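You operate a simulated robot arm through the tools that you are given. There is no shell and no other tool.

You are at the controls of a simulated robot arm. One attempt, no reset.

## Task
Brush the crusted tip clean and store it in the free pocket.
Fine: brush back in its pot, slide pushed in, spot welder left off. What is to be rubbed or washed off counts as gone when no trace of it is left.
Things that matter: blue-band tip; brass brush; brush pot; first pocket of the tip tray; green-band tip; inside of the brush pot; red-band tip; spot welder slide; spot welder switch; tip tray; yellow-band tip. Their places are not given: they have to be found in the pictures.

Only the result counts: the job must be done as asked and must still hold three seconds after the hand-in. Knocking over, shifting, dropping, spilling or breaking anything else fails it.

## Robot
A 7-joint arm with a two-finger parallel gripper, fixed in place. Base frame: the origin is at the foot of the arm, x ahead of it, y to its left, z up; the work surface is at about z = 0. Lengths are in m, angles in degrees, forces in N, time in s.
With the tool pointing down near the work surface it reaches from about 0.24 to 0.62 m from the base axis. Its first joint turns from -66.0 to 66.0 degrees. Payload 2.6 kg.
Tool frame: the origin (TCP) lies between the finger pads and is the grasp point; the fingertips stand 0.03 m ahead of it; z points along the fingers, y is the line along which they close. The gripper opens to 0.094 m. The fingers are 0.028 m wide and 0.01 m thick; the gripper's body (0.05 by 0.096 m) begins 0.055 m behind the TCP.
Orientation is that of the tool frame in the base frame, as a unit quaternion [w, x, y, z]. With the fingers straight down and closing along the base's y, the tool's x points along the base's -x, its y along +y and its z along -z.

## Interface
- The arm moves only by the tool jog_arm. Its argument "motion" is a list of rows, each a list of 3 entries, a list of its own where there are three numbers: the turn, a rotation vector about the base's x, y, z in degrees, then the shift along the base's x, y, z in m, then the finger opening in m, from 0 to 0.094. In form: [[[rx, ry, rz], [tx, ty, tz], grip], ...]. A call has 1 to 20 rows; each row is the pose to reach, as a shift and turn from the pose commanded when the call began. Each row takes 0.2 s and may step no farther than 0.05 m and 8.6 degrees from the row before; otherwise, or with a gripper value out of range, the whole call is refused. Where a pose cannot be reached the arm comes as near as it can. A force on the tool above 70 N (or 10 N above the force at the start of the call, whichever is more), or a blocked arm, ends the call early, and 0.2 s more pass. Each finger travels about 0.072 m/s and halts on what it meets, pressing with about 30 N; the grip force reading is that of the motor and also rises with nothing between the fingers. The clock runs only during rows and for 0.2 s after the last one: add rows that repeat a pose to give the fingers time. The reply holds the time, the measured pose of the TCP, the force on the tool along the base axes, the opening and the grip force, in the units named above and with some noise, with the torque about the TCP (base axes, N m) and any sound that the robot's microphone picked up.
- Cameras (640 x 400 px; columns grow to the right, rows downward): "scene" is fixed at [0.0381, 0.4404, 0.5523]; the picture's right is [-0.72, -0.70, 0.00], its down [-0.47, 0.49, -0.73] and it looks along [0.51, -0.53, -0.68] (base axes); focal length 214 px, centre (320, 200). "wrist" rides on the gripper at [0.076, 0.014, -0.102] in the tool frame; the picture's right is [-0.18, 0.98, 0.00], its down [-0.75, -0.14, -0.64] and it looks along [-0.63, -0.12, 0.77] (tool axes); focal length 243 px, centre (320, 200).
- capture(camera): a new picture of that camera. The clock stands still meanwhile.
- point_at(camera, pixels): for up to 12 pixels [column, row] of the newest picture of that camera ("zoom" is the newest enlarged one), the place [x, y, z] in the base frame of the surface seen there, good to about 0.002 m. The clock stands still meanwhile.
- zoom(camera, box): a new picture of the part [left, top, right, bottom] of that camera's present view, enlarged. The clock stands still meanwhile.
- close_job(): hands the job in; it is judged then, once.

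Unless the task says otherwise, let go and move clear before handing in.

The tools are called by a JSON object that holds its "op" and its "data". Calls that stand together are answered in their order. jog_arm: Moves the arm, as the interface text tells. Its arguments: {"type":"object","properties":{"motion":{"type":"array","items":{"type":"array"}}},"required":["motion"]} The other tools are called the same way: capture (camera) takes a picture; point_at (camera, pixels) gives the place of the surface under pixels of a picture; zoom (camera, box) takes an enlarged picture of a part of a camera's view; close_job () hands the job in.

At the start:

```text
time_s: 0.0
position: [0.3311, 0.1457, 0.3956]
tool_rot: [0.001, 0.0, 1.0, 0.0]
wrist_force: [0.5, 0.1, 0.2]
wrist_torque: [0.02, -0.04, 0.03]
gripper_width: 0.094
gripper_force: 0.1
```

scene: 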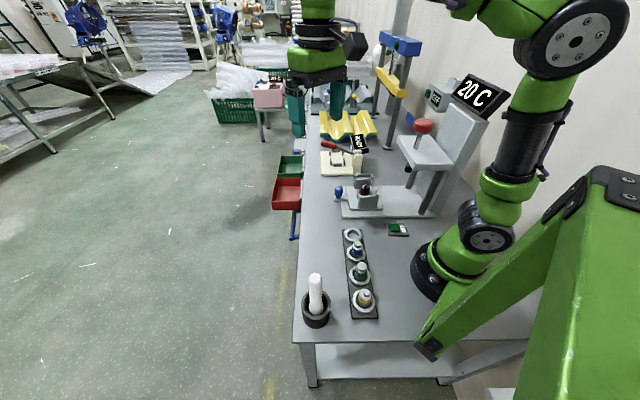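
wrist: 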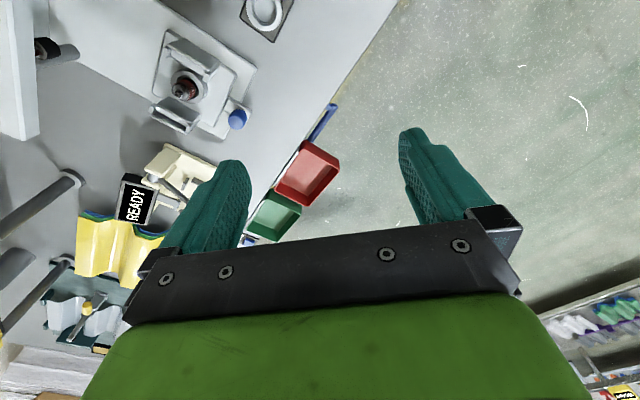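

The scene shows the tip tray around (360,270), a pot with a white handle at (316,305), and a device with a slide around (370,195). I'll zoom in on these to identify everything.

{"op": "zoom", "data": {"camera": "scene", "box": [290, 220, 420, 335]}}

{"op": "zoom", "data": {"camera": "scene", "box": [310, 80, 510, 230]}}

{"op": "zoom", "data": {"camera": "wrist", "box": [120, 0, 320, 150]}}

```text
3.48 times, centred on (355, 278) of scene
```

zoom: 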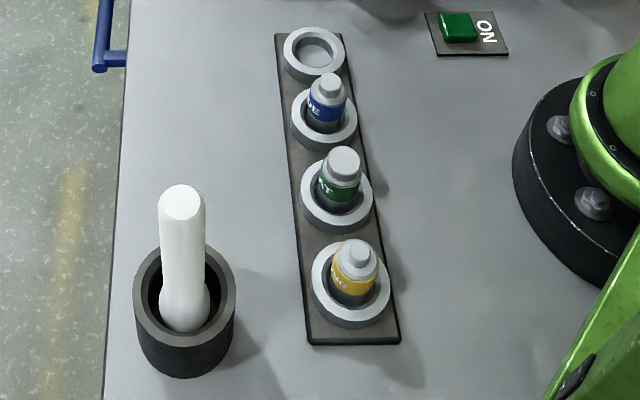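

```text
2.67 times, centred on (410, 155) of scene
```

zoom: 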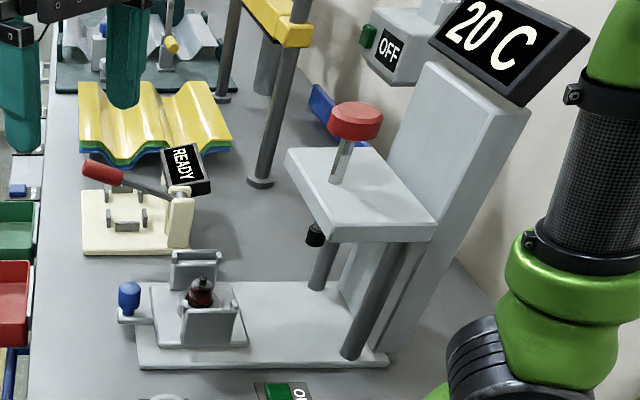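

```text
2.67 times, centred on (220, 75) of wrist
```

zoom: 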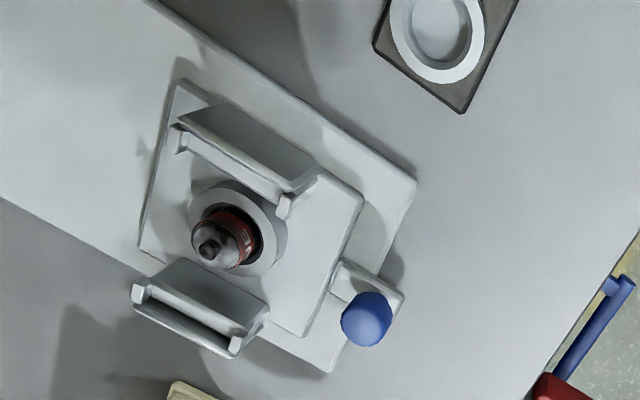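

The red-band tip sits in the slide of the machine at zoom (200,293), and the free pocket is the top ring of the tray. I'll look closer at the two switches ("ON" near (397,230), "OFF" near (435,98)) and get positions.

{"op": "zoom", "data": {"camera": "scene", "box": [330, 165, 430, 240]}}

{"op": "zoom", "data": {"camera": "scene", "box": [390, 60, 520, 160]}}

{"op": "zoom", "data": {"camera": "scene", "box": [300, 20, 440, 130]}}

{"op": "point_at", "data": {"camera": "scene", "pixels": [[316, 277], [316, 310], [353, 235], [356, 245], [361, 267], [364, 293], [397, 227], [338, 190], [365, 187], [371, 200], [363, 180], [435, 97]]}}

```text
5.33 times, centred on (380, 202) of scene
```

zoom: 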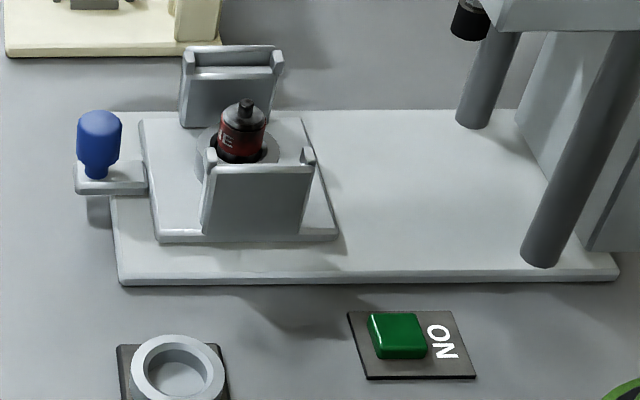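

```text
4.00 times, centred on (455, 110) of scene
```

zoom: 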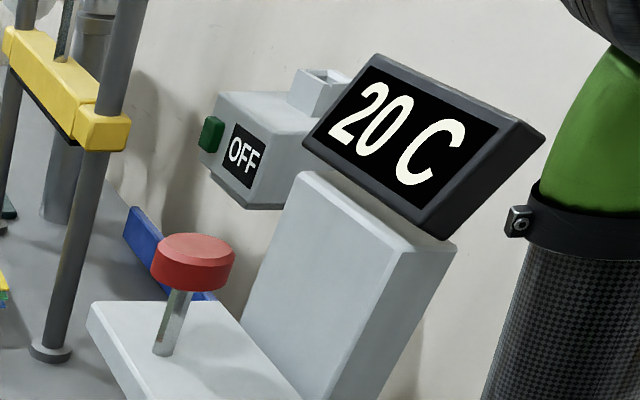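

```text
3.64 times, centred on (370, 75) of scene
```

zoom: 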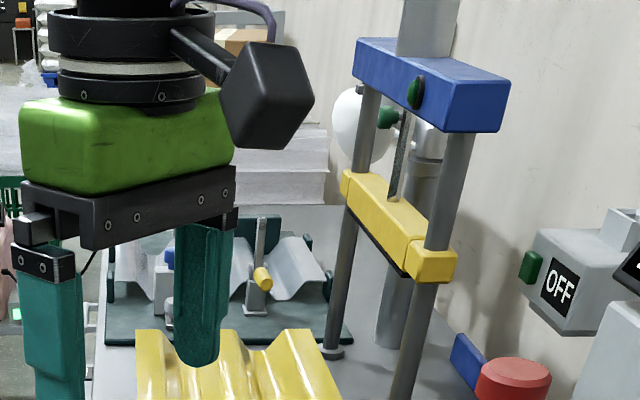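

```text
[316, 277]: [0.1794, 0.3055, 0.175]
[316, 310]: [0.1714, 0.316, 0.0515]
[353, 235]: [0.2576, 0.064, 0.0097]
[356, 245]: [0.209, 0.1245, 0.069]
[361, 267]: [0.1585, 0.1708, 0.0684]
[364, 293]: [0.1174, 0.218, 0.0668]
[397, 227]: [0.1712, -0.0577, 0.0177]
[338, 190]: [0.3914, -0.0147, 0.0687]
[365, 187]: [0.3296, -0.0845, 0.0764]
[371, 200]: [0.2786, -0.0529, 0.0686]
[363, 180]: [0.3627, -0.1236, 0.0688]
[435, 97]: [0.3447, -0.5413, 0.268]
```

The red-band tip is dark with crust, and an "ON" plate lies next to the welder at about (0.17,-0.06). I'll get more geometry of the welder from the scene before moving closer.

{"op": "point_at", "data": {"camera": "scene", "pixels": [[424, 122], [398, 140], [446, 164], [425, 167], [462, 102], [478, 95], [433, 214], [342, 215], [345, 190], [390, 188], [408, 168], [430, 190]]}}

{"op": "point_at", "data": {"camera": "wrist", "pixels": [[237, 119], [185, 88], [170, 122], [200, 55], [155, 100], [250, 70], [265, 10], [45, 50], [60, 190], [135, 205], [175, 165], [215, 135]]}}

```text
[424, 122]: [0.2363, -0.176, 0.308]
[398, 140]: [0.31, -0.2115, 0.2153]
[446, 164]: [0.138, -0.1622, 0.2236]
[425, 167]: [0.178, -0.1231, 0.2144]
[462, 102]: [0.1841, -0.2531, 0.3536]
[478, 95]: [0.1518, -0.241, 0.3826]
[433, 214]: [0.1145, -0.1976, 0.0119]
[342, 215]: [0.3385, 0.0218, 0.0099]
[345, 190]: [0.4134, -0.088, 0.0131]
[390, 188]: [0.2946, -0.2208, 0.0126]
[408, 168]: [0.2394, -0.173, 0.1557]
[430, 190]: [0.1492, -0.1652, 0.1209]
```

```text
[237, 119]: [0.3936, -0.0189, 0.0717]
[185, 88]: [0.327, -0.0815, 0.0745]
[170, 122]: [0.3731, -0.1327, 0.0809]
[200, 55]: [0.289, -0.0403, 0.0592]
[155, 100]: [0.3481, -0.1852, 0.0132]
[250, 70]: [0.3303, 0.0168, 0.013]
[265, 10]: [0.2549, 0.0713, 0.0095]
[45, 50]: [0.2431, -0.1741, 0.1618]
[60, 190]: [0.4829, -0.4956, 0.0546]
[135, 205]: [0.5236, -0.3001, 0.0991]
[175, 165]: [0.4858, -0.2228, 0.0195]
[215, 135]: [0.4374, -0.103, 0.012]
```

Welder base runs along direction (-0.71,-0.70); the tip stands at about (0.328,-0.083) and the plunger at (0.239,-0.174). I'll move the arm to (0.25,-0.03,0.24) for a closer wrist view of tip, guards, and switch.

{"op": "jog_arm", "data": {"motion": [[[0, 0, 0], [-0.013, -0.029, -0.02], 0.094], [[0, 0, 0], [-0.027, -0.059, -0.05], 0.094], [[0, 0, 0], [-0.04, -0.088, -0.08], 0.094], [[0, 0, 0], [-0.054, -0.117, -0.11], 0.094], [[0, 0, 0], [-0.068, -0.147, -0.135], 0.094], [[0, 0, 0], [-0.081, -0.176, -0.156], 0.094]]}}

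{"op": "capture", "data": {"camera": "wrist"}}

{"op": "capture", "data": {"camera": "scene"}}

```text
time_s: 1.4
position: [0.2498, -0.0328, 0.2399]
tool_rot: [0.0, 0.0, 1.0, 0.0]
wrist_force: [-0.1, 0.7, -0.8]
wrist_torque: [0.0, 0.02, -0.01]
gripper_width: 0.0942
gripper_force: 0.0
```

```text
taken
```

wrist: 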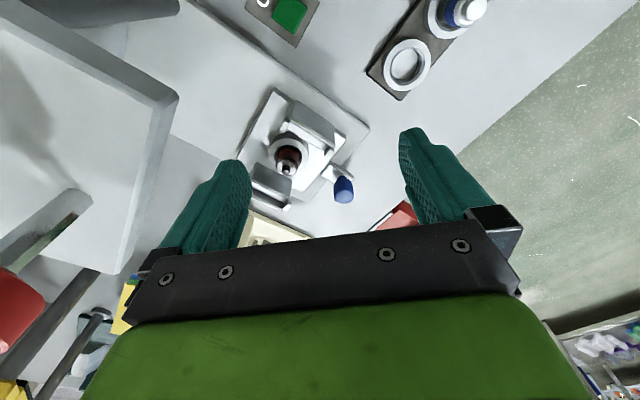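

```text
taken
```

scene: 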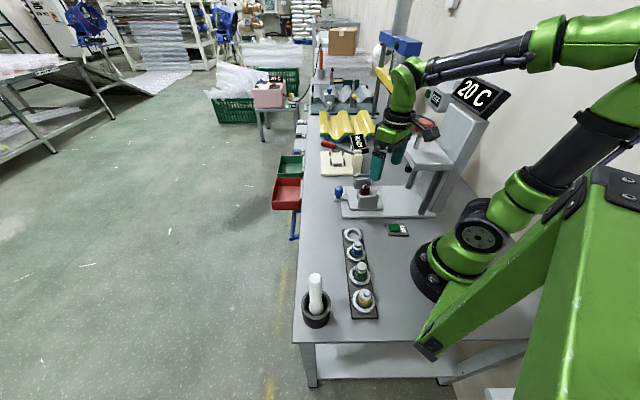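

{"op": "zoom", "data": {"camera": "wrist", "box": [220, 80, 380, 220]}}

{"op": "zoom", "data": {"camera": "wrist", "box": [220, 0, 400, 60]}}

{"op": "zoom", "data": {"camera": "wrist", "box": [360, 0, 500, 100]}}

```text
2.86 times, centred on (300, 150) of wrist
```

zoom: 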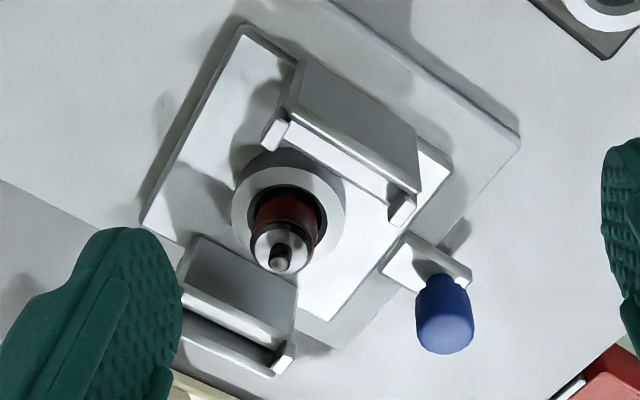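

```text
3.56 times, centred on (310, 30) of wrist
```

zoom: 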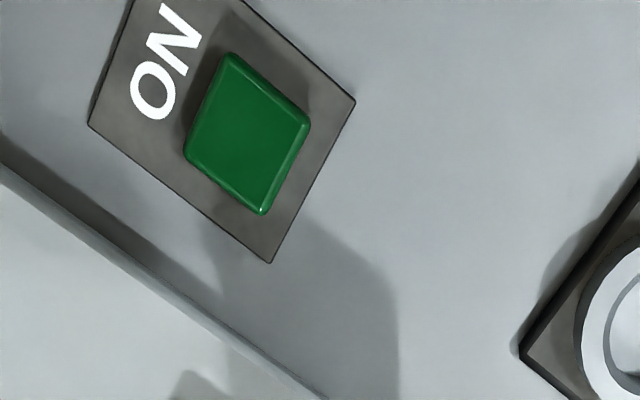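

```text
4.00 times, centred on (430, 50) of wrist
```

zoom: 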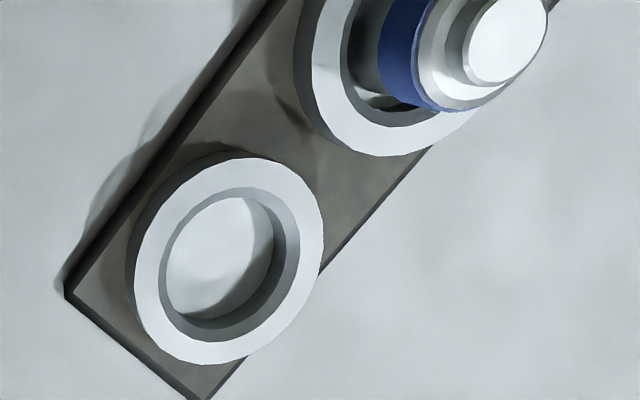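

The "ON" text appears to be a printed legend on the button plate, and the display reads 20 C (cold), so the welder seems off and I will leave the button alone for now. Next I move toward the pot, yawing 70°, for a closer look at the brush.

{"op": "jog_arm", "data": {"motion": [[[0, 0, 7.8], [0.0, 0.02, 0.03], 0.094], [[0, 0, 15.6], [-0.01, 0.05, 0.05], 0.094], [[0, 0, 23.4], [-0.025, 0.085, 0.07], 0.094], [[0, 0, 31.2], [-0.04, 0.12, 0.08], 0.094], [[0, 0, 39], [-0.055, 0.15, 0.08], 0.094], [[0, 0, 46.8], [-0.07, 0.18, 0.08], 0.094], [[0, 0, 54.6], [-0.085, 0.21, 0.08], 0.094], [[0, 0, 62.4], [-0.1, 0.235, 0.08], 0.094], [[0, 0, 70], [-0.11, 0.253, 0.08], 0.094]]}}

{"op": "capture", "data": {"camera": "wrist"}}

{"op": "capture", "data": {"camera": "scene"}}

```text
time_s: 3.4
position: [0.1393, 0.2211, 0.3205]
tool_rot: [-0.001, -0.574, 0.819, 0.0]
wrist_force: [0.0, 0.2, -0.3]
wrist_torque: [0.0, -0.02, 0.03]
gripper_width: 0.0939
gripper_force: 0.0
```

```text
taken
```

wrist: 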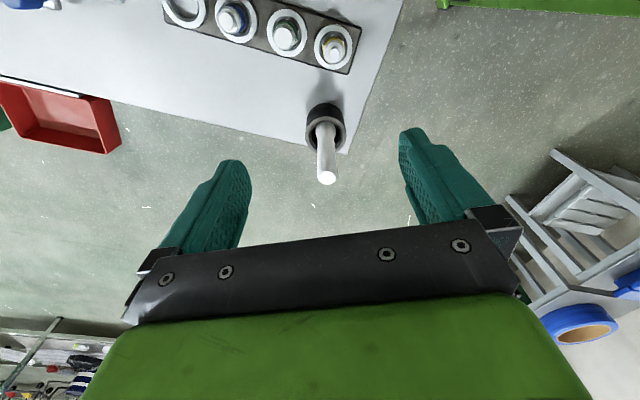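

```text
taken
```

scene: 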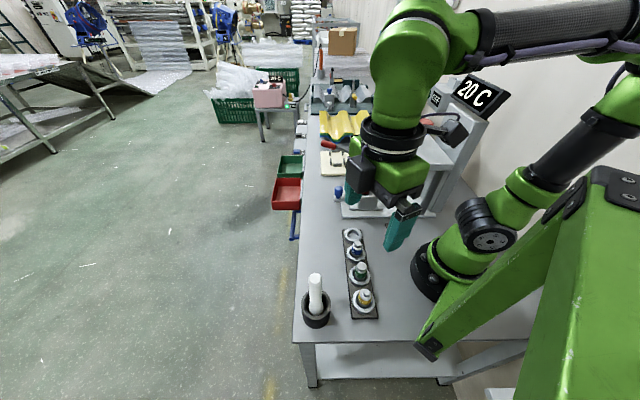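

{"op": "zoom", "data": {"camera": "wrist", "box": [260, 80, 400, 200]}}

{"op": "point_at", "data": {"camera": "wrist", "pixels": [[328, 177], [326, 160], [325, 140], [324, 125], [312, 113], [336, 106], [342, 125], [308, 125], [322, 107], [318, 115]]}}

{"op": "point_at", "data": {"camera": "scene", "pixels": [[315, 276], [309, 283], [323, 283], [315, 295], [304, 300], [330, 298], [302, 312], [331, 312], [316, 327], [310, 296], [325, 295]]}}

```text
3.33 times, centred on (330, 140) of wrist
```

zoom: 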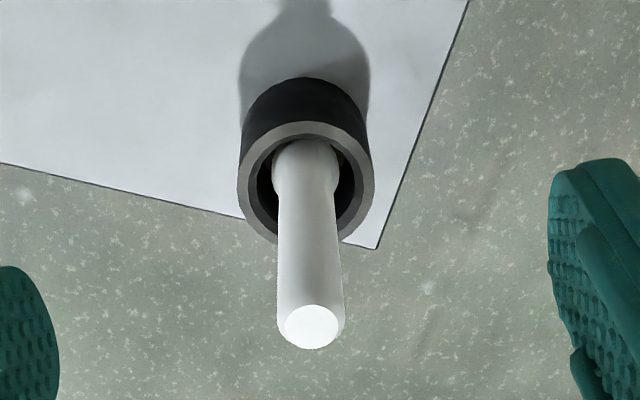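

```text
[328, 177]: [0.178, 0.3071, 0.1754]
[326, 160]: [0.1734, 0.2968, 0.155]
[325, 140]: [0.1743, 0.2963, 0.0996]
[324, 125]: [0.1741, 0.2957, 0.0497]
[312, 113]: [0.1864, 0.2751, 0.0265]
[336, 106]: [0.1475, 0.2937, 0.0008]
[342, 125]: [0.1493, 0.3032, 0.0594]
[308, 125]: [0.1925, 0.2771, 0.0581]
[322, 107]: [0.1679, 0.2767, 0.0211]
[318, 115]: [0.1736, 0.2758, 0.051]
```

```text
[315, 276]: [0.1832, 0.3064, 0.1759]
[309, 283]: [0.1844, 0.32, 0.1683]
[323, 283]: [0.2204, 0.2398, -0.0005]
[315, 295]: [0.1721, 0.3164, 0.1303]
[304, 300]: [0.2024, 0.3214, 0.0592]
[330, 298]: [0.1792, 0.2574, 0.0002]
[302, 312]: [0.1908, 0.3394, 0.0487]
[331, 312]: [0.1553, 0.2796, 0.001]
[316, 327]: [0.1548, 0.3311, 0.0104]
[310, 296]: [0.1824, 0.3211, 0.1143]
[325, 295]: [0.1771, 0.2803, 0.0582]
```

The handle stands upright in the pot: its top centre is near (0.179, 0.307, 0.175), about 0.021 m thick (wrist pixel (328,177)). I'll move above it and stop with the fingertips just over the handle to check centring.

{"op": "jog_arm", "data": {"motion": [[[0, 0, 0], [0.015, 0.034, -0.01], 0.094], [[0, 0, 0], [0.03, 0.066, -0.02], 0.094], [[0, 0, 0], [0.039, 0.085, -0.05], 0.094], [[0, 0, 0], [0.039, 0.085, -0.095], 0.094], [[0, 0, 0], [0.039, 0.085, -0.095], 0.094]]}}

{"op": "capture", "data": {"camera": "wrist"}}

{"op": "zoom", "data": {"camera": "scene", "box": [270, 180, 430, 340]}}

```text
time_s: 4.6
position: [0.1792, 0.3074, 0.2248]
tool_rot: [0.0, -0.574, 0.819, 0.0]
wrist_force: [-0.6, -0.2, 0.2]
wrist_torque: [0.01, -0.01, -0.03]
gripper_width: 0.0941
gripper_force: 0.0
```

```text
taken
```

wrist: 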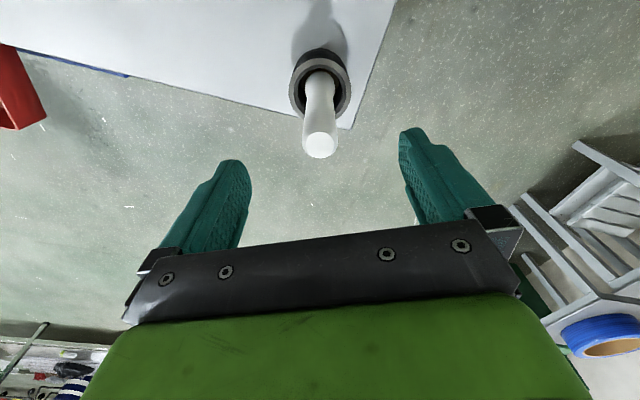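

```text
2.50 times, centred on (350, 260) of scene
```

zoom: 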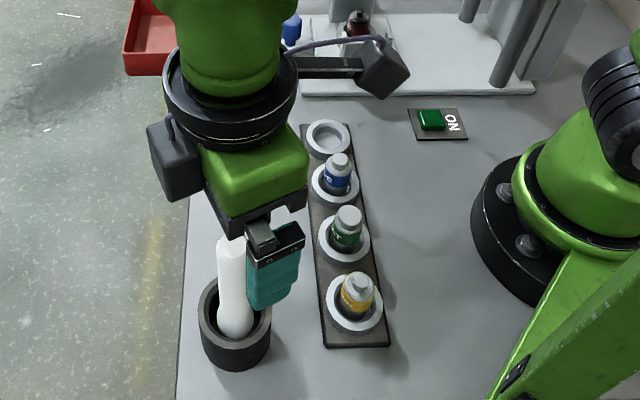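

The gripper is above the handle (top at wrist pixel (320,145)) and looks well centred. I'll verify and descend 0.085 m with the fingers open.

{"op": "point_at", "data": {"camera": "wrist", "pixels": [[321, 147], [304, 140], [337, 140], [321, 120]]}}

{"op": "jog_arm", "data": {"motion": [[[0, 0, 0], [0, 0, -0.03], 0.094], [[0, 0, 0], [0, 0, -0.06], 0.094], [[0, 0, 0], [0, 0, -0.085], 0.094], [[0, 0, 0], [0, 0, -0.085], 0.094]]}}

{"op": "capture", "data": {"camera": "wrist"}}

```text
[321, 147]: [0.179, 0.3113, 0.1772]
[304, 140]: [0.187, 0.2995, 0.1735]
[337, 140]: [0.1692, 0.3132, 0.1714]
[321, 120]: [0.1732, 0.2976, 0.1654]
```

```text
time_s: 5.6
position: [0.1789, 0.3061, 0.1408]
tool_rot: [0.0, -0.573, 0.819, -0.001]
wrist_force: [0.4, 0.2, 0.4]
wrist_torque: [0.02, 0.02, 0.02]
gripper_width: 0.0937
gripper_force: 0.1
```

```text
taken
```

wrist: 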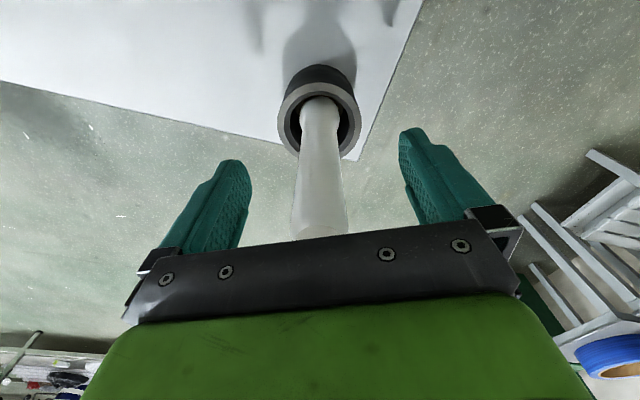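

The handle is between the fingers at pixel (320,180). I'll close on it in place.

{"op": "jog_arm", "data": {"motion": [[[0, 0, 0], [0, 0, 0], 0.06], [[0, 0, 0], [0, 0, 0], 0.035], [[0, 0, 0], [0, 0, 0], 0.015], [[0, 0, 0], [0, 0, 0], 0.0], [[0, 0, 0], [0, 0, 0], 0.0]]}}

{"op": "capture", "data": {"camera": "wrist"}}

```text
time_s: 6.8
position: [0.1804, 0.3068, 0.1406]
tool_rot: [-0.001, -0.574, 0.819, 0.0]
wrist_force: [0.3, 0.5, 0.9]
wrist_torque: [-0.03, -0.09, 0.02]
gripper_width: 0.0244
gripper_force: 29.7
```

```text
taken
```

wrist: 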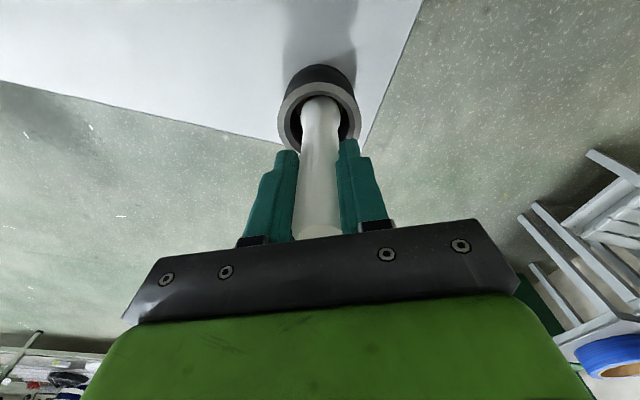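

The handle is gripped (width 0.0244, 29.7 N). I'll lift straight up 0.16 m and look at the brush head.

{"op": "jog_arm", "data": {"motion": [[[0, 0, 0], [0, 0, 0.02], 0.0], [[0, 0, 0], [0, 0, 0.05], 0.0], [[0, 0, 0], [0, 0, 0.08], 0.0], [[0, 0, 0], [0, 0, 0.12], 0.0], [[0, 0, 0], [0, 0, 0.16], 0.0], [[0, 0, 0], [0, 0, 0.16], 0.0]]}}

{"op": "capture", "data": {"camera": "wrist"}}

{"op": "zoom", "data": {"camera": "scene", "box": [270, 180, 430, 340]}}

```text
time_s: 8.2
position: [0.1797, 0.3063, 0.2999]
tool_rot: [0.0, -0.574, 0.819, 0.001]
wrist_force: [0.0, 0.1, -0.2]
wrist_torque: [-0.01, 0.02, 0.01]
gripper_width: 0.0247
gripper_force: 29.7
```

```text
taken
```

wrist: 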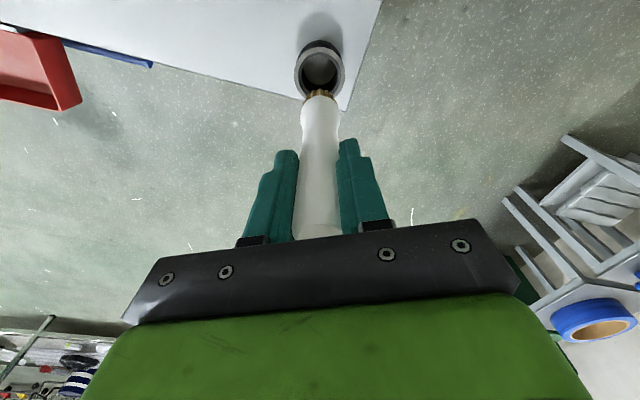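

```text
2.50 times, centred on (350, 260) of scene
```

zoom: 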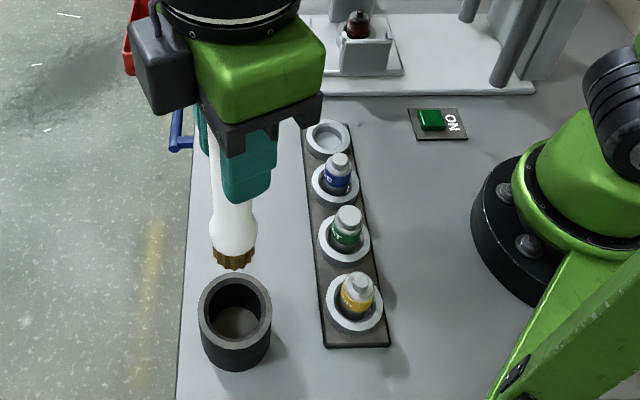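

The brush head with gold bristles is at the lower end (zoom (234,258)). Let me measure the bristle end and pot location.

{"op": "point_at", "data": {"camera": "zoom", "pixels": [[234, 258], [234, 267], [216, 262], [253, 255], [234, 245], [212, 235], [256, 230], [236, 210], [240, 330], [205, 305], [268, 300], [237, 277]]}}

{"op": "zoom", "data": {"camera": "wrist", "box": [270, 30, 370, 130]}}

{"op": "zoom", "data": {"camera": "scene", "box": [300, 255, 350, 300]}}

```text
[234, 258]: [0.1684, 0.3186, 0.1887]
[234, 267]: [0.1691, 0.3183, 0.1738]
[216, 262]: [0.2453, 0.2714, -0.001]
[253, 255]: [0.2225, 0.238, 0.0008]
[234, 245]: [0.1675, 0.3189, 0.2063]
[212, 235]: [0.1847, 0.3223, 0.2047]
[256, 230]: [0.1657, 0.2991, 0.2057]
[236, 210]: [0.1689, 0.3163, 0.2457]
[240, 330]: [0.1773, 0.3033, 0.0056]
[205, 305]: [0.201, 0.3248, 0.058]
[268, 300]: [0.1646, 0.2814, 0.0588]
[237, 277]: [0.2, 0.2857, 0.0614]
```

```text
4.00 times, centred on (320, 80) of wrist
```

zoom: 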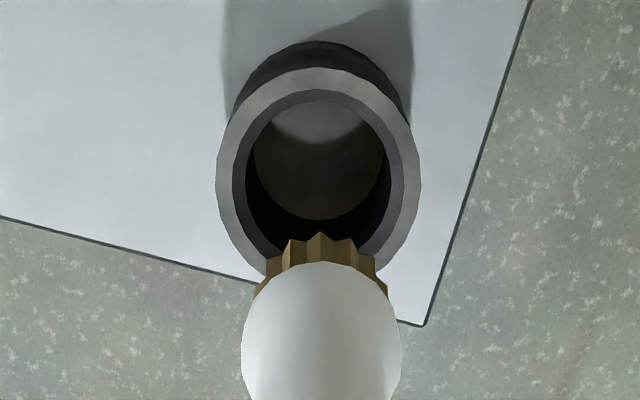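

```text
8.89 times, centred on (325, 278) of scene
```

zoom: 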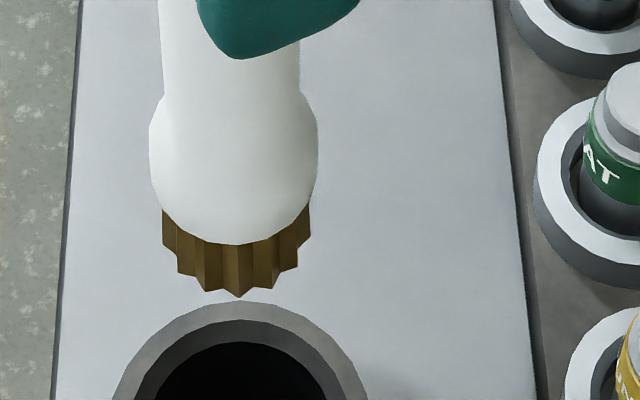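

The bristles end about 0.135 m below the TCP. Now I'll measure the crusted tip precisely from the scene view.

{"op": "zoom", "data": {"camera": "scene", "box": [330, 165, 400, 215]}}

{"op": "point_at", "data": {"camera": "scene", "pixels": [[365, 185], [364, 192], [366, 188], [361, 192], [369, 192], [365, 195], [357, 200], [377, 200], [354, 192], [371, 210], [350, 215], [396, 212]]}}

```text
8.00 times, centred on (365, 190) of scene
```

zoom: 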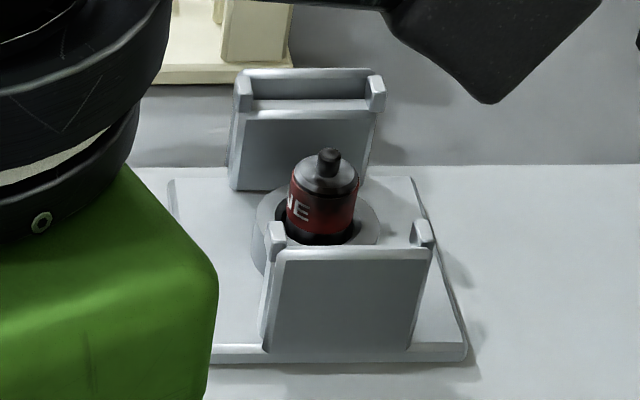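

```text
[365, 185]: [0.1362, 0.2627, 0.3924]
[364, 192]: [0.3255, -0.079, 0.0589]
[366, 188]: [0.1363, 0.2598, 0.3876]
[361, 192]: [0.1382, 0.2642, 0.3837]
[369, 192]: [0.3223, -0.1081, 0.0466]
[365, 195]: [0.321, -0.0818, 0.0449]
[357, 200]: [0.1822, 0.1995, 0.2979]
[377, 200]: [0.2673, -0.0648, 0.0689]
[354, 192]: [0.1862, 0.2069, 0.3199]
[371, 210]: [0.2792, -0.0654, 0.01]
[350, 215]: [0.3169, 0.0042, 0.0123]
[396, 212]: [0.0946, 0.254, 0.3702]
```

The zoom shows the red tip's dark crusted cap clearly at (325,175). I'll measure it on this zoomed picture.

{"op": "point_at", "data": {"camera": "zoom", "pixels": [[329, 153], [329, 168], [318, 178], [350, 180], [325, 205], [295, 205], [352, 205], [320, 235], [275, 235], [424, 232], [243, 92], [376, 92]]}}

{"op": "point_at", "data": {"camera": "zoom", "pixels": [[300, 262], [268, 345], [410, 345], [304, 75], [265, 215], [375, 215], [300, 195], [350, 240], [340, 190], [310, 190]]}}

```text
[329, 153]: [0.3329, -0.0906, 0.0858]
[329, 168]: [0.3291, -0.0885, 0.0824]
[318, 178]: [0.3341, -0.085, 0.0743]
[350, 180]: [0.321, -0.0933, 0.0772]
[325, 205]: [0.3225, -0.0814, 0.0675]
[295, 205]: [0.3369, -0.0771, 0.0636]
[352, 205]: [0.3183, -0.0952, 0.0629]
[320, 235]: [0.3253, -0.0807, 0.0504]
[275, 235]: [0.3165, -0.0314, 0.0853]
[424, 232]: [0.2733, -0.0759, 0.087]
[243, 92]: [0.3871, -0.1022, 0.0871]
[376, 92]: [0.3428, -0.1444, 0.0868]
```

```text
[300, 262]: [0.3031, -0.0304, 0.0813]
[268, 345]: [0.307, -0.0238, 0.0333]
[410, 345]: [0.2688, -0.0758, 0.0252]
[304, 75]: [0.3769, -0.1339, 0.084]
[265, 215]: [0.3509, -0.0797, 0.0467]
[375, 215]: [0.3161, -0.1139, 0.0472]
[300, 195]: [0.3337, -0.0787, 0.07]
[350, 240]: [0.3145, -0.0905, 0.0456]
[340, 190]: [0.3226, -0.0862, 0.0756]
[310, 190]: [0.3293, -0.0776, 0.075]
```

Tip centre is about (0.330,-0.0885) with its nub top at z≈0.086; guard ears top at 0.087, ±0.05 to the sides. I'll carry the brush high over the table to above the tip, turning yaw back to 0, keeping the bristles at z≈0.135.

{"op": "jog_arm", "data": {"motion": [[[0, 0, -5.83], [0.0126, -0.0329, 0.0], 0.0], [[0, 0, -11.67], [0.0252, -0.0658, 0.0], 0.0], [[0, 0, -17.5], [0.0378, -0.0988, 0.0], 0.0], [[0, 0, -23.33], [0.0503, -0.1317, 0.0], 0.0], [[0, 0, -29.17], [0.0629, -0.1646, 0.0], 0.0], [[0, 0, -35.0], [0.0755, -0.1975, 0.0], 0.0], [[0, 0, -40.83], [0.0881, -0.2304, 0.0], 0.0], [[0, 0, -46.67], [0.1007, -0.2633, 0.0], 0.0], [[0, 0, -52.5], [0.1133, -0.2963, 0.0], 0.0], [[0, 0, -58.33], [0.1258, -0.3292, 0.0], 0.0], [[0, 0, -64.17], [0.1384, -0.3621, -0.01], 0.0], [[0, 0, -70], [0.151, -0.395, -0.03], 0.0], [[0, 0, -70], [0.151, -0.395, -0.03], 0.0]]}}

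{"op": "capture", "data": {"camera": "wrist"}}

{"op": "zoom", "data": {"camera": "scene", "box": [320, 130, 420, 230]}}

```text
time_s: 11.0
position: [0.3307, -0.0885, 0.2703]
tool_rot: [0.0, 0.001, 1.0, 0.0]
wrist_force: [0.1, 0.2, -0.8]
wrist_torque: [-0.06, 0.03, 0.07]
gripper_width: 0.0245
gripper_force: 29.6
```

```text
taken
```

wrist: 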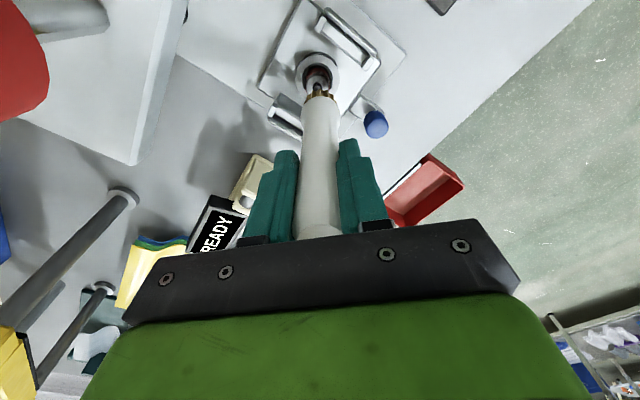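

```text
4.00 times, centred on (370, 180) of scene
```

zoom: 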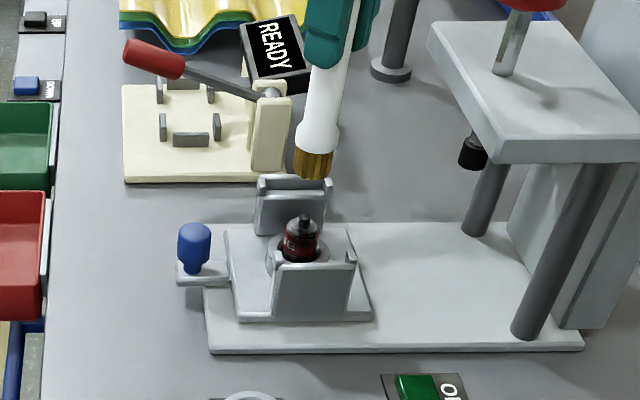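

{"op": "zoom", "data": {"camera": "wrist", "box": [260, 30, 380, 120]}}

{"op": "zoom", "data": {"camera": "scene", "box": [345, 160, 400, 205]}}

```text
4.44 times, centred on (320, 75) of wrist
```

zoom: 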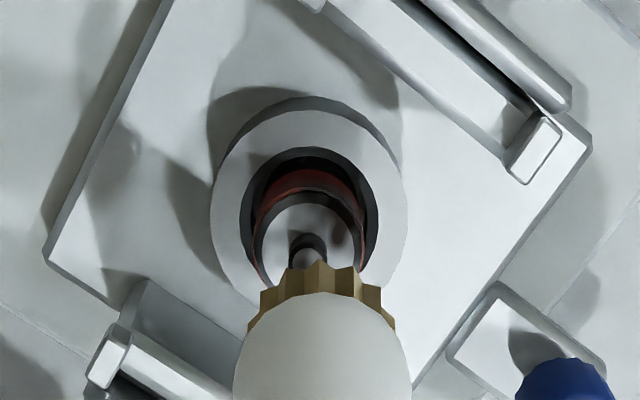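

```text
8.89 times, centred on (372, 182) of scene
```

zoom: 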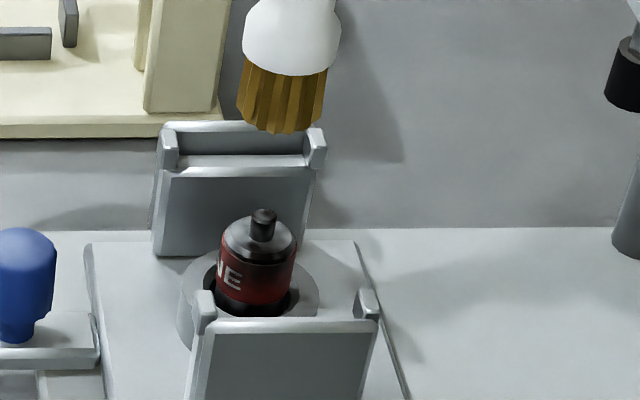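

The nub and parts of the shoulder are dark with crust, and the bristles hang just above the tip. I'll measure both for alignment.

{"op": "point_at", "data": {"camera": "zoom", "pixels": [[282, 128], [260, 120], [305, 120], [282, 90], [263, 212], [263, 230], [250, 250], [260, 280], [222, 265], [295, 265], [260, 305]]}}

{"op": "zoom", "data": {"camera": "wrist", "box": [280, 40, 360, 100]}}

{"op": "point_at", "data": {"camera": "zoom", "pixels": [[320, 350], [260, 390], [400, 390], [305, 322], [305, 345], [300, 290], [350, 320], [240, 320], [310, 250]]}}

```text
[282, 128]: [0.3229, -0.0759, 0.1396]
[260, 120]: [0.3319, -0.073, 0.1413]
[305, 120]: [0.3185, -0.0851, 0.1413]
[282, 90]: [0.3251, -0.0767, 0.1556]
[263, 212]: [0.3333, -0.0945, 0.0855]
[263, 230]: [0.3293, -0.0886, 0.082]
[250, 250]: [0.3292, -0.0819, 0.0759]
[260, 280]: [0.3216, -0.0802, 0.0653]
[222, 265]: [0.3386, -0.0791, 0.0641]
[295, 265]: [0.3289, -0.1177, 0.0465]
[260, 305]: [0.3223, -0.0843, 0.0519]
```

```text
6.67 times, centred on (320, 70) of wrist
```

zoom: 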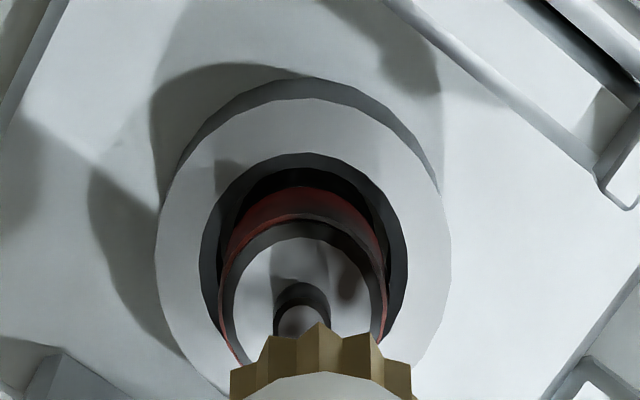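

```text
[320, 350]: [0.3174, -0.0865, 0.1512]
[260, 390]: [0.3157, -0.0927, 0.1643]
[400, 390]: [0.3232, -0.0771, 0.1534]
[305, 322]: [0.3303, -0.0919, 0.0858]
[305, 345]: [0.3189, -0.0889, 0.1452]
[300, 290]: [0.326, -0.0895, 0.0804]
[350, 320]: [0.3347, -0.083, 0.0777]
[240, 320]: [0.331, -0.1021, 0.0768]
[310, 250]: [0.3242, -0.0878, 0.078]
```

Brush centre is at about (0.330,-0.088), bristle bottom z≈0.137; nub centre about (0.3305,-0.091), top 0.086. I'll lower to just above the nub, shifting 3 mm in -y.

{"op": "jog_arm", "data": {"motion": [[[0, 0, 0], [0.0, -0.003, -0.02], 0.0], [[0, 0, 0], [0.0, -0.003, -0.04], 0.0], [[0, 0, 0], [0.0, -0.003, -0.047], 0.0], [[0, 0, 0], [0.0, -0.003, -0.047], 0.0]]}}

{"op": "zoom", "data": {"camera": "scene", "box": [345, 160, 400, 205]}}

{"op": "zoom", "data": {"camera": "wrist", "box": [270, 30, 370, 110]}}

```text
time_s: 12.0
position: [0.3303, -0.0918, 0.2241]
tool_rot: [0.001, -0.001, 1.0, -0.001]
wrist_force: [0.0, 1.0, -0.1]
wrist_torque: [0.0, -0.01, 0.03]
gripper_width: 0.0241
gripper_force: 30.1
```

```text
8.89 times, centred on (372, 182) of scene
```

zoom: 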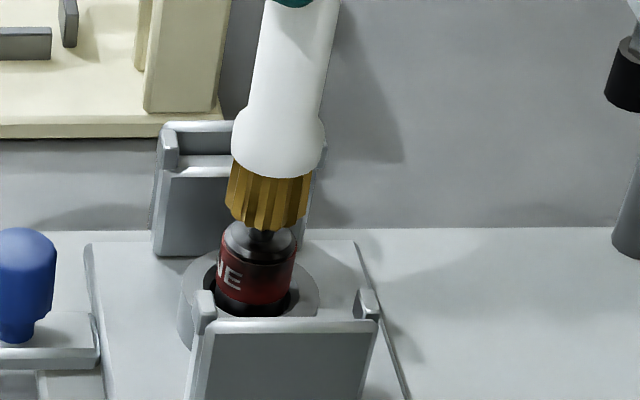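

```text
5.00 times, centred on (320, 70) of wrist
```

zoom: 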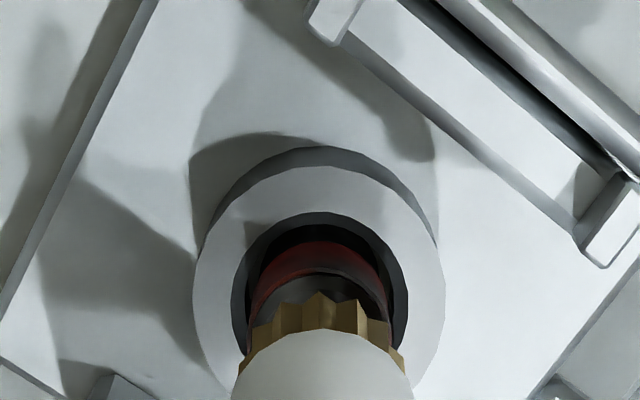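

The bristles are directly over the nub with a small gap. I'll lower another few millimetres and watch the force.

{"op": "jog_arm", "data": {"motion": [[[0, 0, 0], [0.0, 0.0, -0.002], 0.0], [[0, 0, 0], [0.0, 0.0, -0.003], 0.0], [[0, 0, 0], [0.0, 0.0, -0.003], 0.0]]}}

```text
time_s: 12.8
position: [0.331, -0.091, 0.22]
tool_rot: [0.002, 0.0, 1.0, 0.0]
wrist_force: [-3.8, 0.1, 20.0]
wrist_torque: [-0.01, 0.36, -0.02]
gripper_width: 0.0246
gripper_force: 29.5
```

Contact: 20 N upward at z≈0.220. I'll ease up by 0.8 mm and make light strokes crosswise (perpendicular to slide travel), then check.

{"op": "jog_arm", "data": {"motion": [[[0, 0, 0], [0.0, 0.0, 0.0008], 0.0], [[0, 0, 0], [0.006, -0.006, 0.0008], 0.0], [[0, 0, 0], [0.0, 0.0, 0.0008], 0.0], [[0, 0, 0], [-0.006, 0.006, 0.0008], 0.0], [[0, 0, 0], [0.0, 0.0, 0.0008], 0.0], [[0, 0, 0], [0.006, -0.006, 0.0008], 0.0], [[0, 0, 0], [0.0, 0.0, 0.0008], 0.0], [[0, 0, 0], [-0.006, 0.006, 0.0008], 0.0], [[0, 0, 0], [0.0, 0.0, 0.0008], 0.0]]}}

{"op": "zoom", "data": {"camera": "scene", "box": [345, 160, 400, 205]}}

{"op": "zoom", "data": {"camera": "wrist", "box": [270, 30, 370, 110]}}

```text
time_s: 14.8
position: [0.3302, -0.0925, 0.2201]
tool_rot: [0.0, 0.0, 1.0, 0.001]
wrist_force: [2.7, -0.1, 9.6]
wrist_torque: [0.1, -0.49, 0.01]
gripper_width: 0.0243
gripper_force: 29.8
```

```text
8.89 times, centred on (372, 182) of scene
```

zoom: 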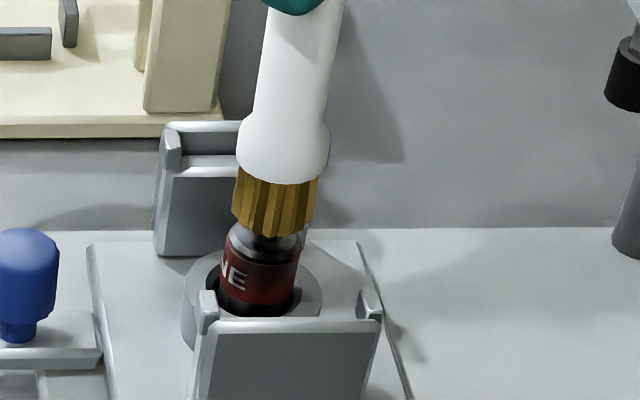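

```text
5.00 times, centred on (320, 70) of wrist
```

zoom: 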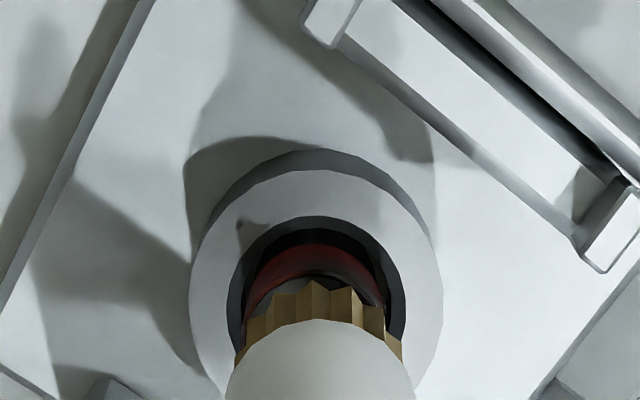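

Force is about 10 N and the slide only shifted a hair. I'll lift 0.05 m to see whether any crust came off.

{"op": "jog_arm", "data": {"motion": [[[0, 0, 0], [0.0, 0.0, 0.02], 0.0], [[0, 0, 0], [0.0, 0.0, 0.05], 0.0], [[0, 0, 0], [0.0, 0.0, 0.05], 0.0]]}}

{"op": "zoom", "data": {"camera": "scene", "box": [350, 170, 380, 205]}}

{"op": "zoom", "data": {"camera": "wrist", "box": [280, 40, 360, 100]}}

```text
time_s: 15.6
position: [0.3276, -0.091, 0.2706]
tool_rot: [-0.001, 0.0, 1.0, 0.0]
wrist_force: [0.1, 0.6, -1.3]
wrist_torque: [-0.03, -0.01, 0.01]
gripper_width: 0.0239
gripper_force: 30.4
```

```text
11.43 times, centred on (365, 188) of scene
```

zoom: 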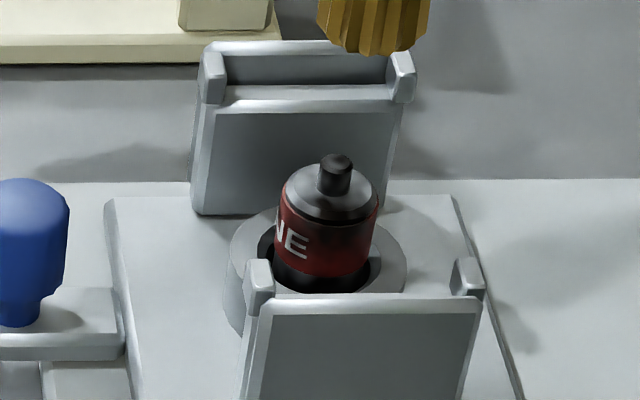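

```text
6.67 times, centred on (320, 70) of wrist
```

zoom: 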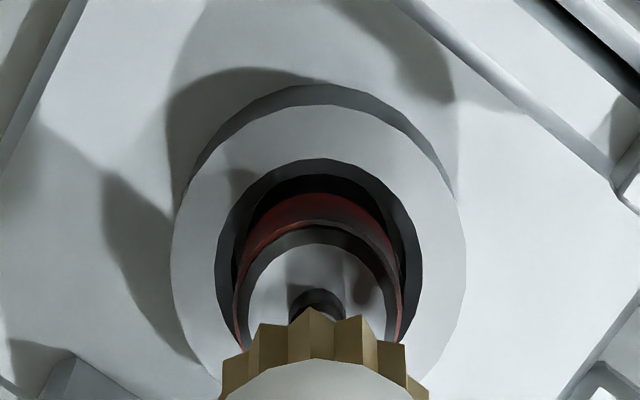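

I need a clearer comparison, so I'll zoom tighter on the red tip and on the clean tips in the tray.

{"op": "zoom", "data": {"camera": "scene", "box": [356, 180, 374, 198]}}

{"op": "zoom", "data": {"camera": "scene", "box": [345, 235, 375, 285]}}

{"op": "zoom", "data": {"camera": "wrist", "box": [300, 60, 340, 90]}}

```text
16.00 times, centred on (365, 189) of scene
```

zoom: 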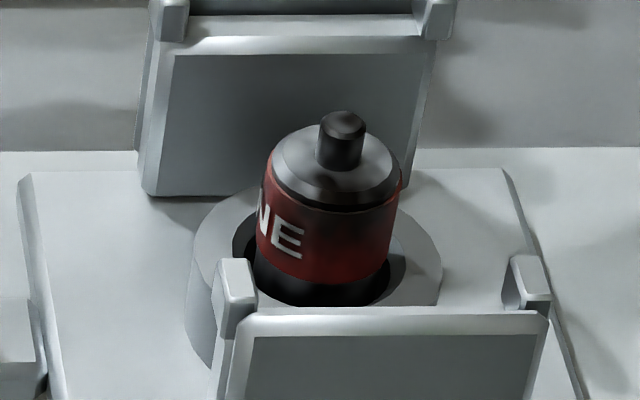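

```text
8.00 times, centred on (360, 260) of scene
```

zoom: 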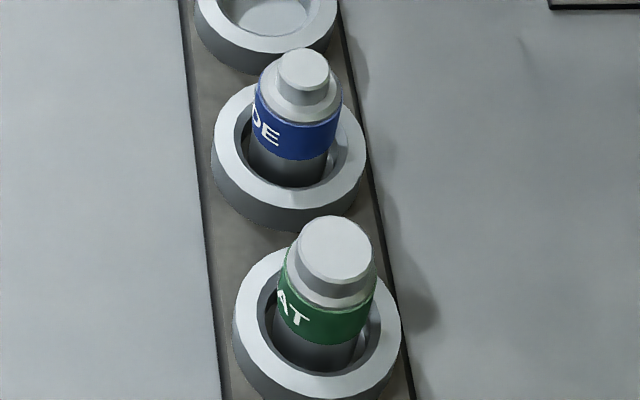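

```text
13.33 times, centred on (320, 75) of wrist
```

zoom: 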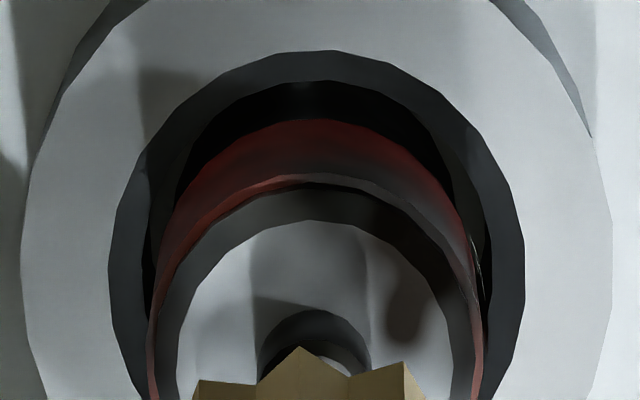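

The nub sides and one brown spot on the shoulder are still dark, so the shoulder and sides need brushing too. I'll lower the brush beside the nub (camera side) to shoulder height and feel for contact.

{"op": "jog_arm", "data": {"motion": [[[0, 0, 0], [-0.014, 0.0135, 0.0], 0.0], [[0, 0, 0], [-0.014, 0.0135, -0.03], 0.0], [[0, 0, 0], [-0.014, 0.0135, -0.05], 0.0], [[0, 0, 0], [-0.014, 0.0135, -0.057], 0.0], [[0, 0, 0], [-0.014, 0.0135, -0.0585], 0.0], [[0, 0, 0], [-0.014, 0.0135, -0.0585], 0.0]]}}

{"op": "zoom", "data": {"camera": "scene", "box": [350, 170, 380, 205]}}

{"op": "zoom", "data": {"camera": "wrist", "box": [270, 30, 370, 110]}}

```text
time_s: 17.0
position: [0.3153, -0.0779, 0.2123]
tool_rot: [0.0, 0.0, 1.0, 0.0]
wrist_force: [-0.5, 0.4, -0.5]
wrist_torque: [-0.02, -0.02, 0.0]
gripper_width: 0.0242
gripper_force: 30.4
```

```text
11.43 times, centred on (365, 188) of scene
```

zoom: 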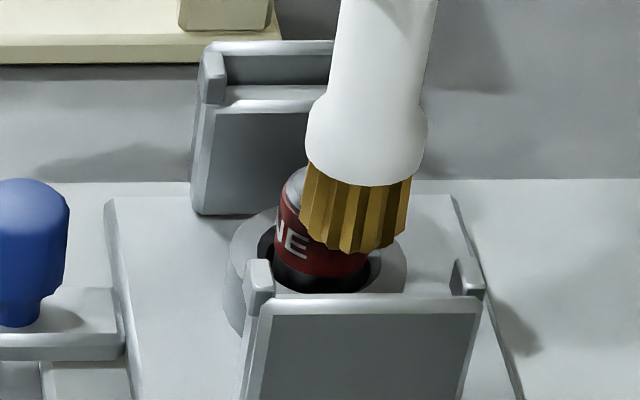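

```text
5.00 times, centred on (320, 70) of wrist
```

zoom: 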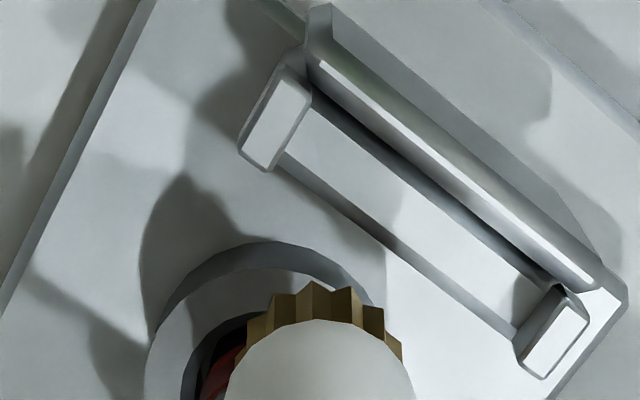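

No contact yet at z=0.212. I'll lower in small steps to feel the shoulder.

{"op": "jog_arm", "data": {"motion": [[[0, 0, 0], [0, 0, -0.0012], 0.0], [[0, 0, 0], [0, 0, -0.0022], 0.0], [[0, 0, 0], [0, 0, -0.0022], 0.0]]}}

```text
time_s: 17.8
position: [0.3162, -0.0779, 0.2111]
tool_rot: [0.0, 0.0, 1.0, 0.0]
wrist_force: [-0.3, 0.7, 1.6]
wrist_torque: [-0.02, 0.0, -0.03]
gripper_width: 0.0244
gripper_force: 29.5
```

{"op": "jog_arm", "data": {"motion": [[[0, 0, 0], [0, 0, -0.0006], 0.0], [[0, 0, 0], [0, 0, -0.0012], 0.0], [[0, 0, 0], [0, 0, -0.0012], 0.0]]}}

```text
time_s: 18.6
position: [0.3164, -0.0785, 0.2095]
tool_rot: [0.001, 0.0, 1.0, 0.0]
wrist_force: [-3.4, 2.9, 20.2]
wrist_torque: [0.25, 0.19, -0.02]
gripper_width: 0.0244
gripper_force: 30.3
```

Shoulder contact at commanded z≈0.2095 (20 N with 1 mm overpress). I'll ease up slightly and sweep a full circle around the nub so the bristles rub the shoulder and the nub's side.

{"op": "jog_arm", "data": {"motion": [[[0, 0, 0], [-0.003, -0.0069, 0.0006], 0.0], [[0, 0, 0], [-0.0043, -0.014, 0.0006], 0.0], [[0, 0, 0], [-0.0028, -0.0211, 0.0006], 0.0], [[0, 0, 0], [0.00135, -0.027, 0.0006], 0.0], [[0, 0, 0], [0.0074, -0.0309, 0.0006], 0.0], [[0, 0, 0], [0.0145, -0.0322, 0.0006], 0.0], [[0, 0, 0], [0.0216, -0.0307, 0.0006], 0.0], [[0, 0, 0], [0.0275, -0.0266, 0.0006], 0.0], [[0, 0, 0], [0.0314, -0.0205, 0.0006], 0.0], [[0, 0, 0], [0.0327, -0.0134, 0.0006], 0.0], [[0, 0, 0], [0.0312, -0.0063, 0.0006], 0.0], [[0, 0, 0], [0.02705, -0.0004, 0.0006], 0.0], [[0, 0, 0], [0.021, 0.0035, 0.0006], 0.0], [[0, 0, 0], [0.0139, 0.0048, 0.0006], 0.0], [[0, 0, 0], [0.0068, 0.0033, 0.0006], 0.0], [[0, 0, 0], [0.0009, -0.0009, 0.0006], 0.0]]}}

{"op": "zoom", "data": {"camera": "scene", "box": [350, 170, 380, 205]}}

{"op": "zoom", "data": {"camera": "wrist", "box": [270, 30, 370, 110]}}

```text
time_s: 22.0
position: [0.3164, -0.0787, 0.2107]
tool_rot: [0.001, -0.001, 1.0, 0.0]
wrist_force: [3.8, 1.9, -0.7]
wrist_torque: [0.25, -0.39, -0.08]
gripper_width: 0.0245
gripper_force: 29.5
```

```text
11.43 times, centred on (365, 188) of scene
```

zoom: 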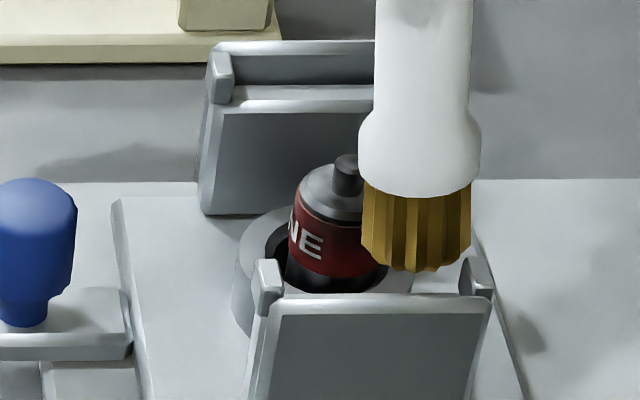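

```text
5.00 times, centred on (320, 70) of wrist
```

zoom: 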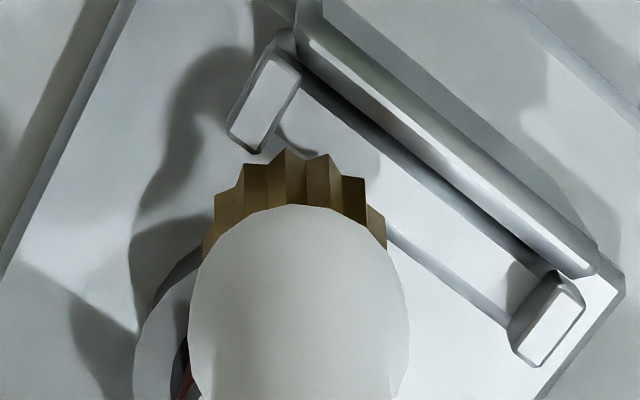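

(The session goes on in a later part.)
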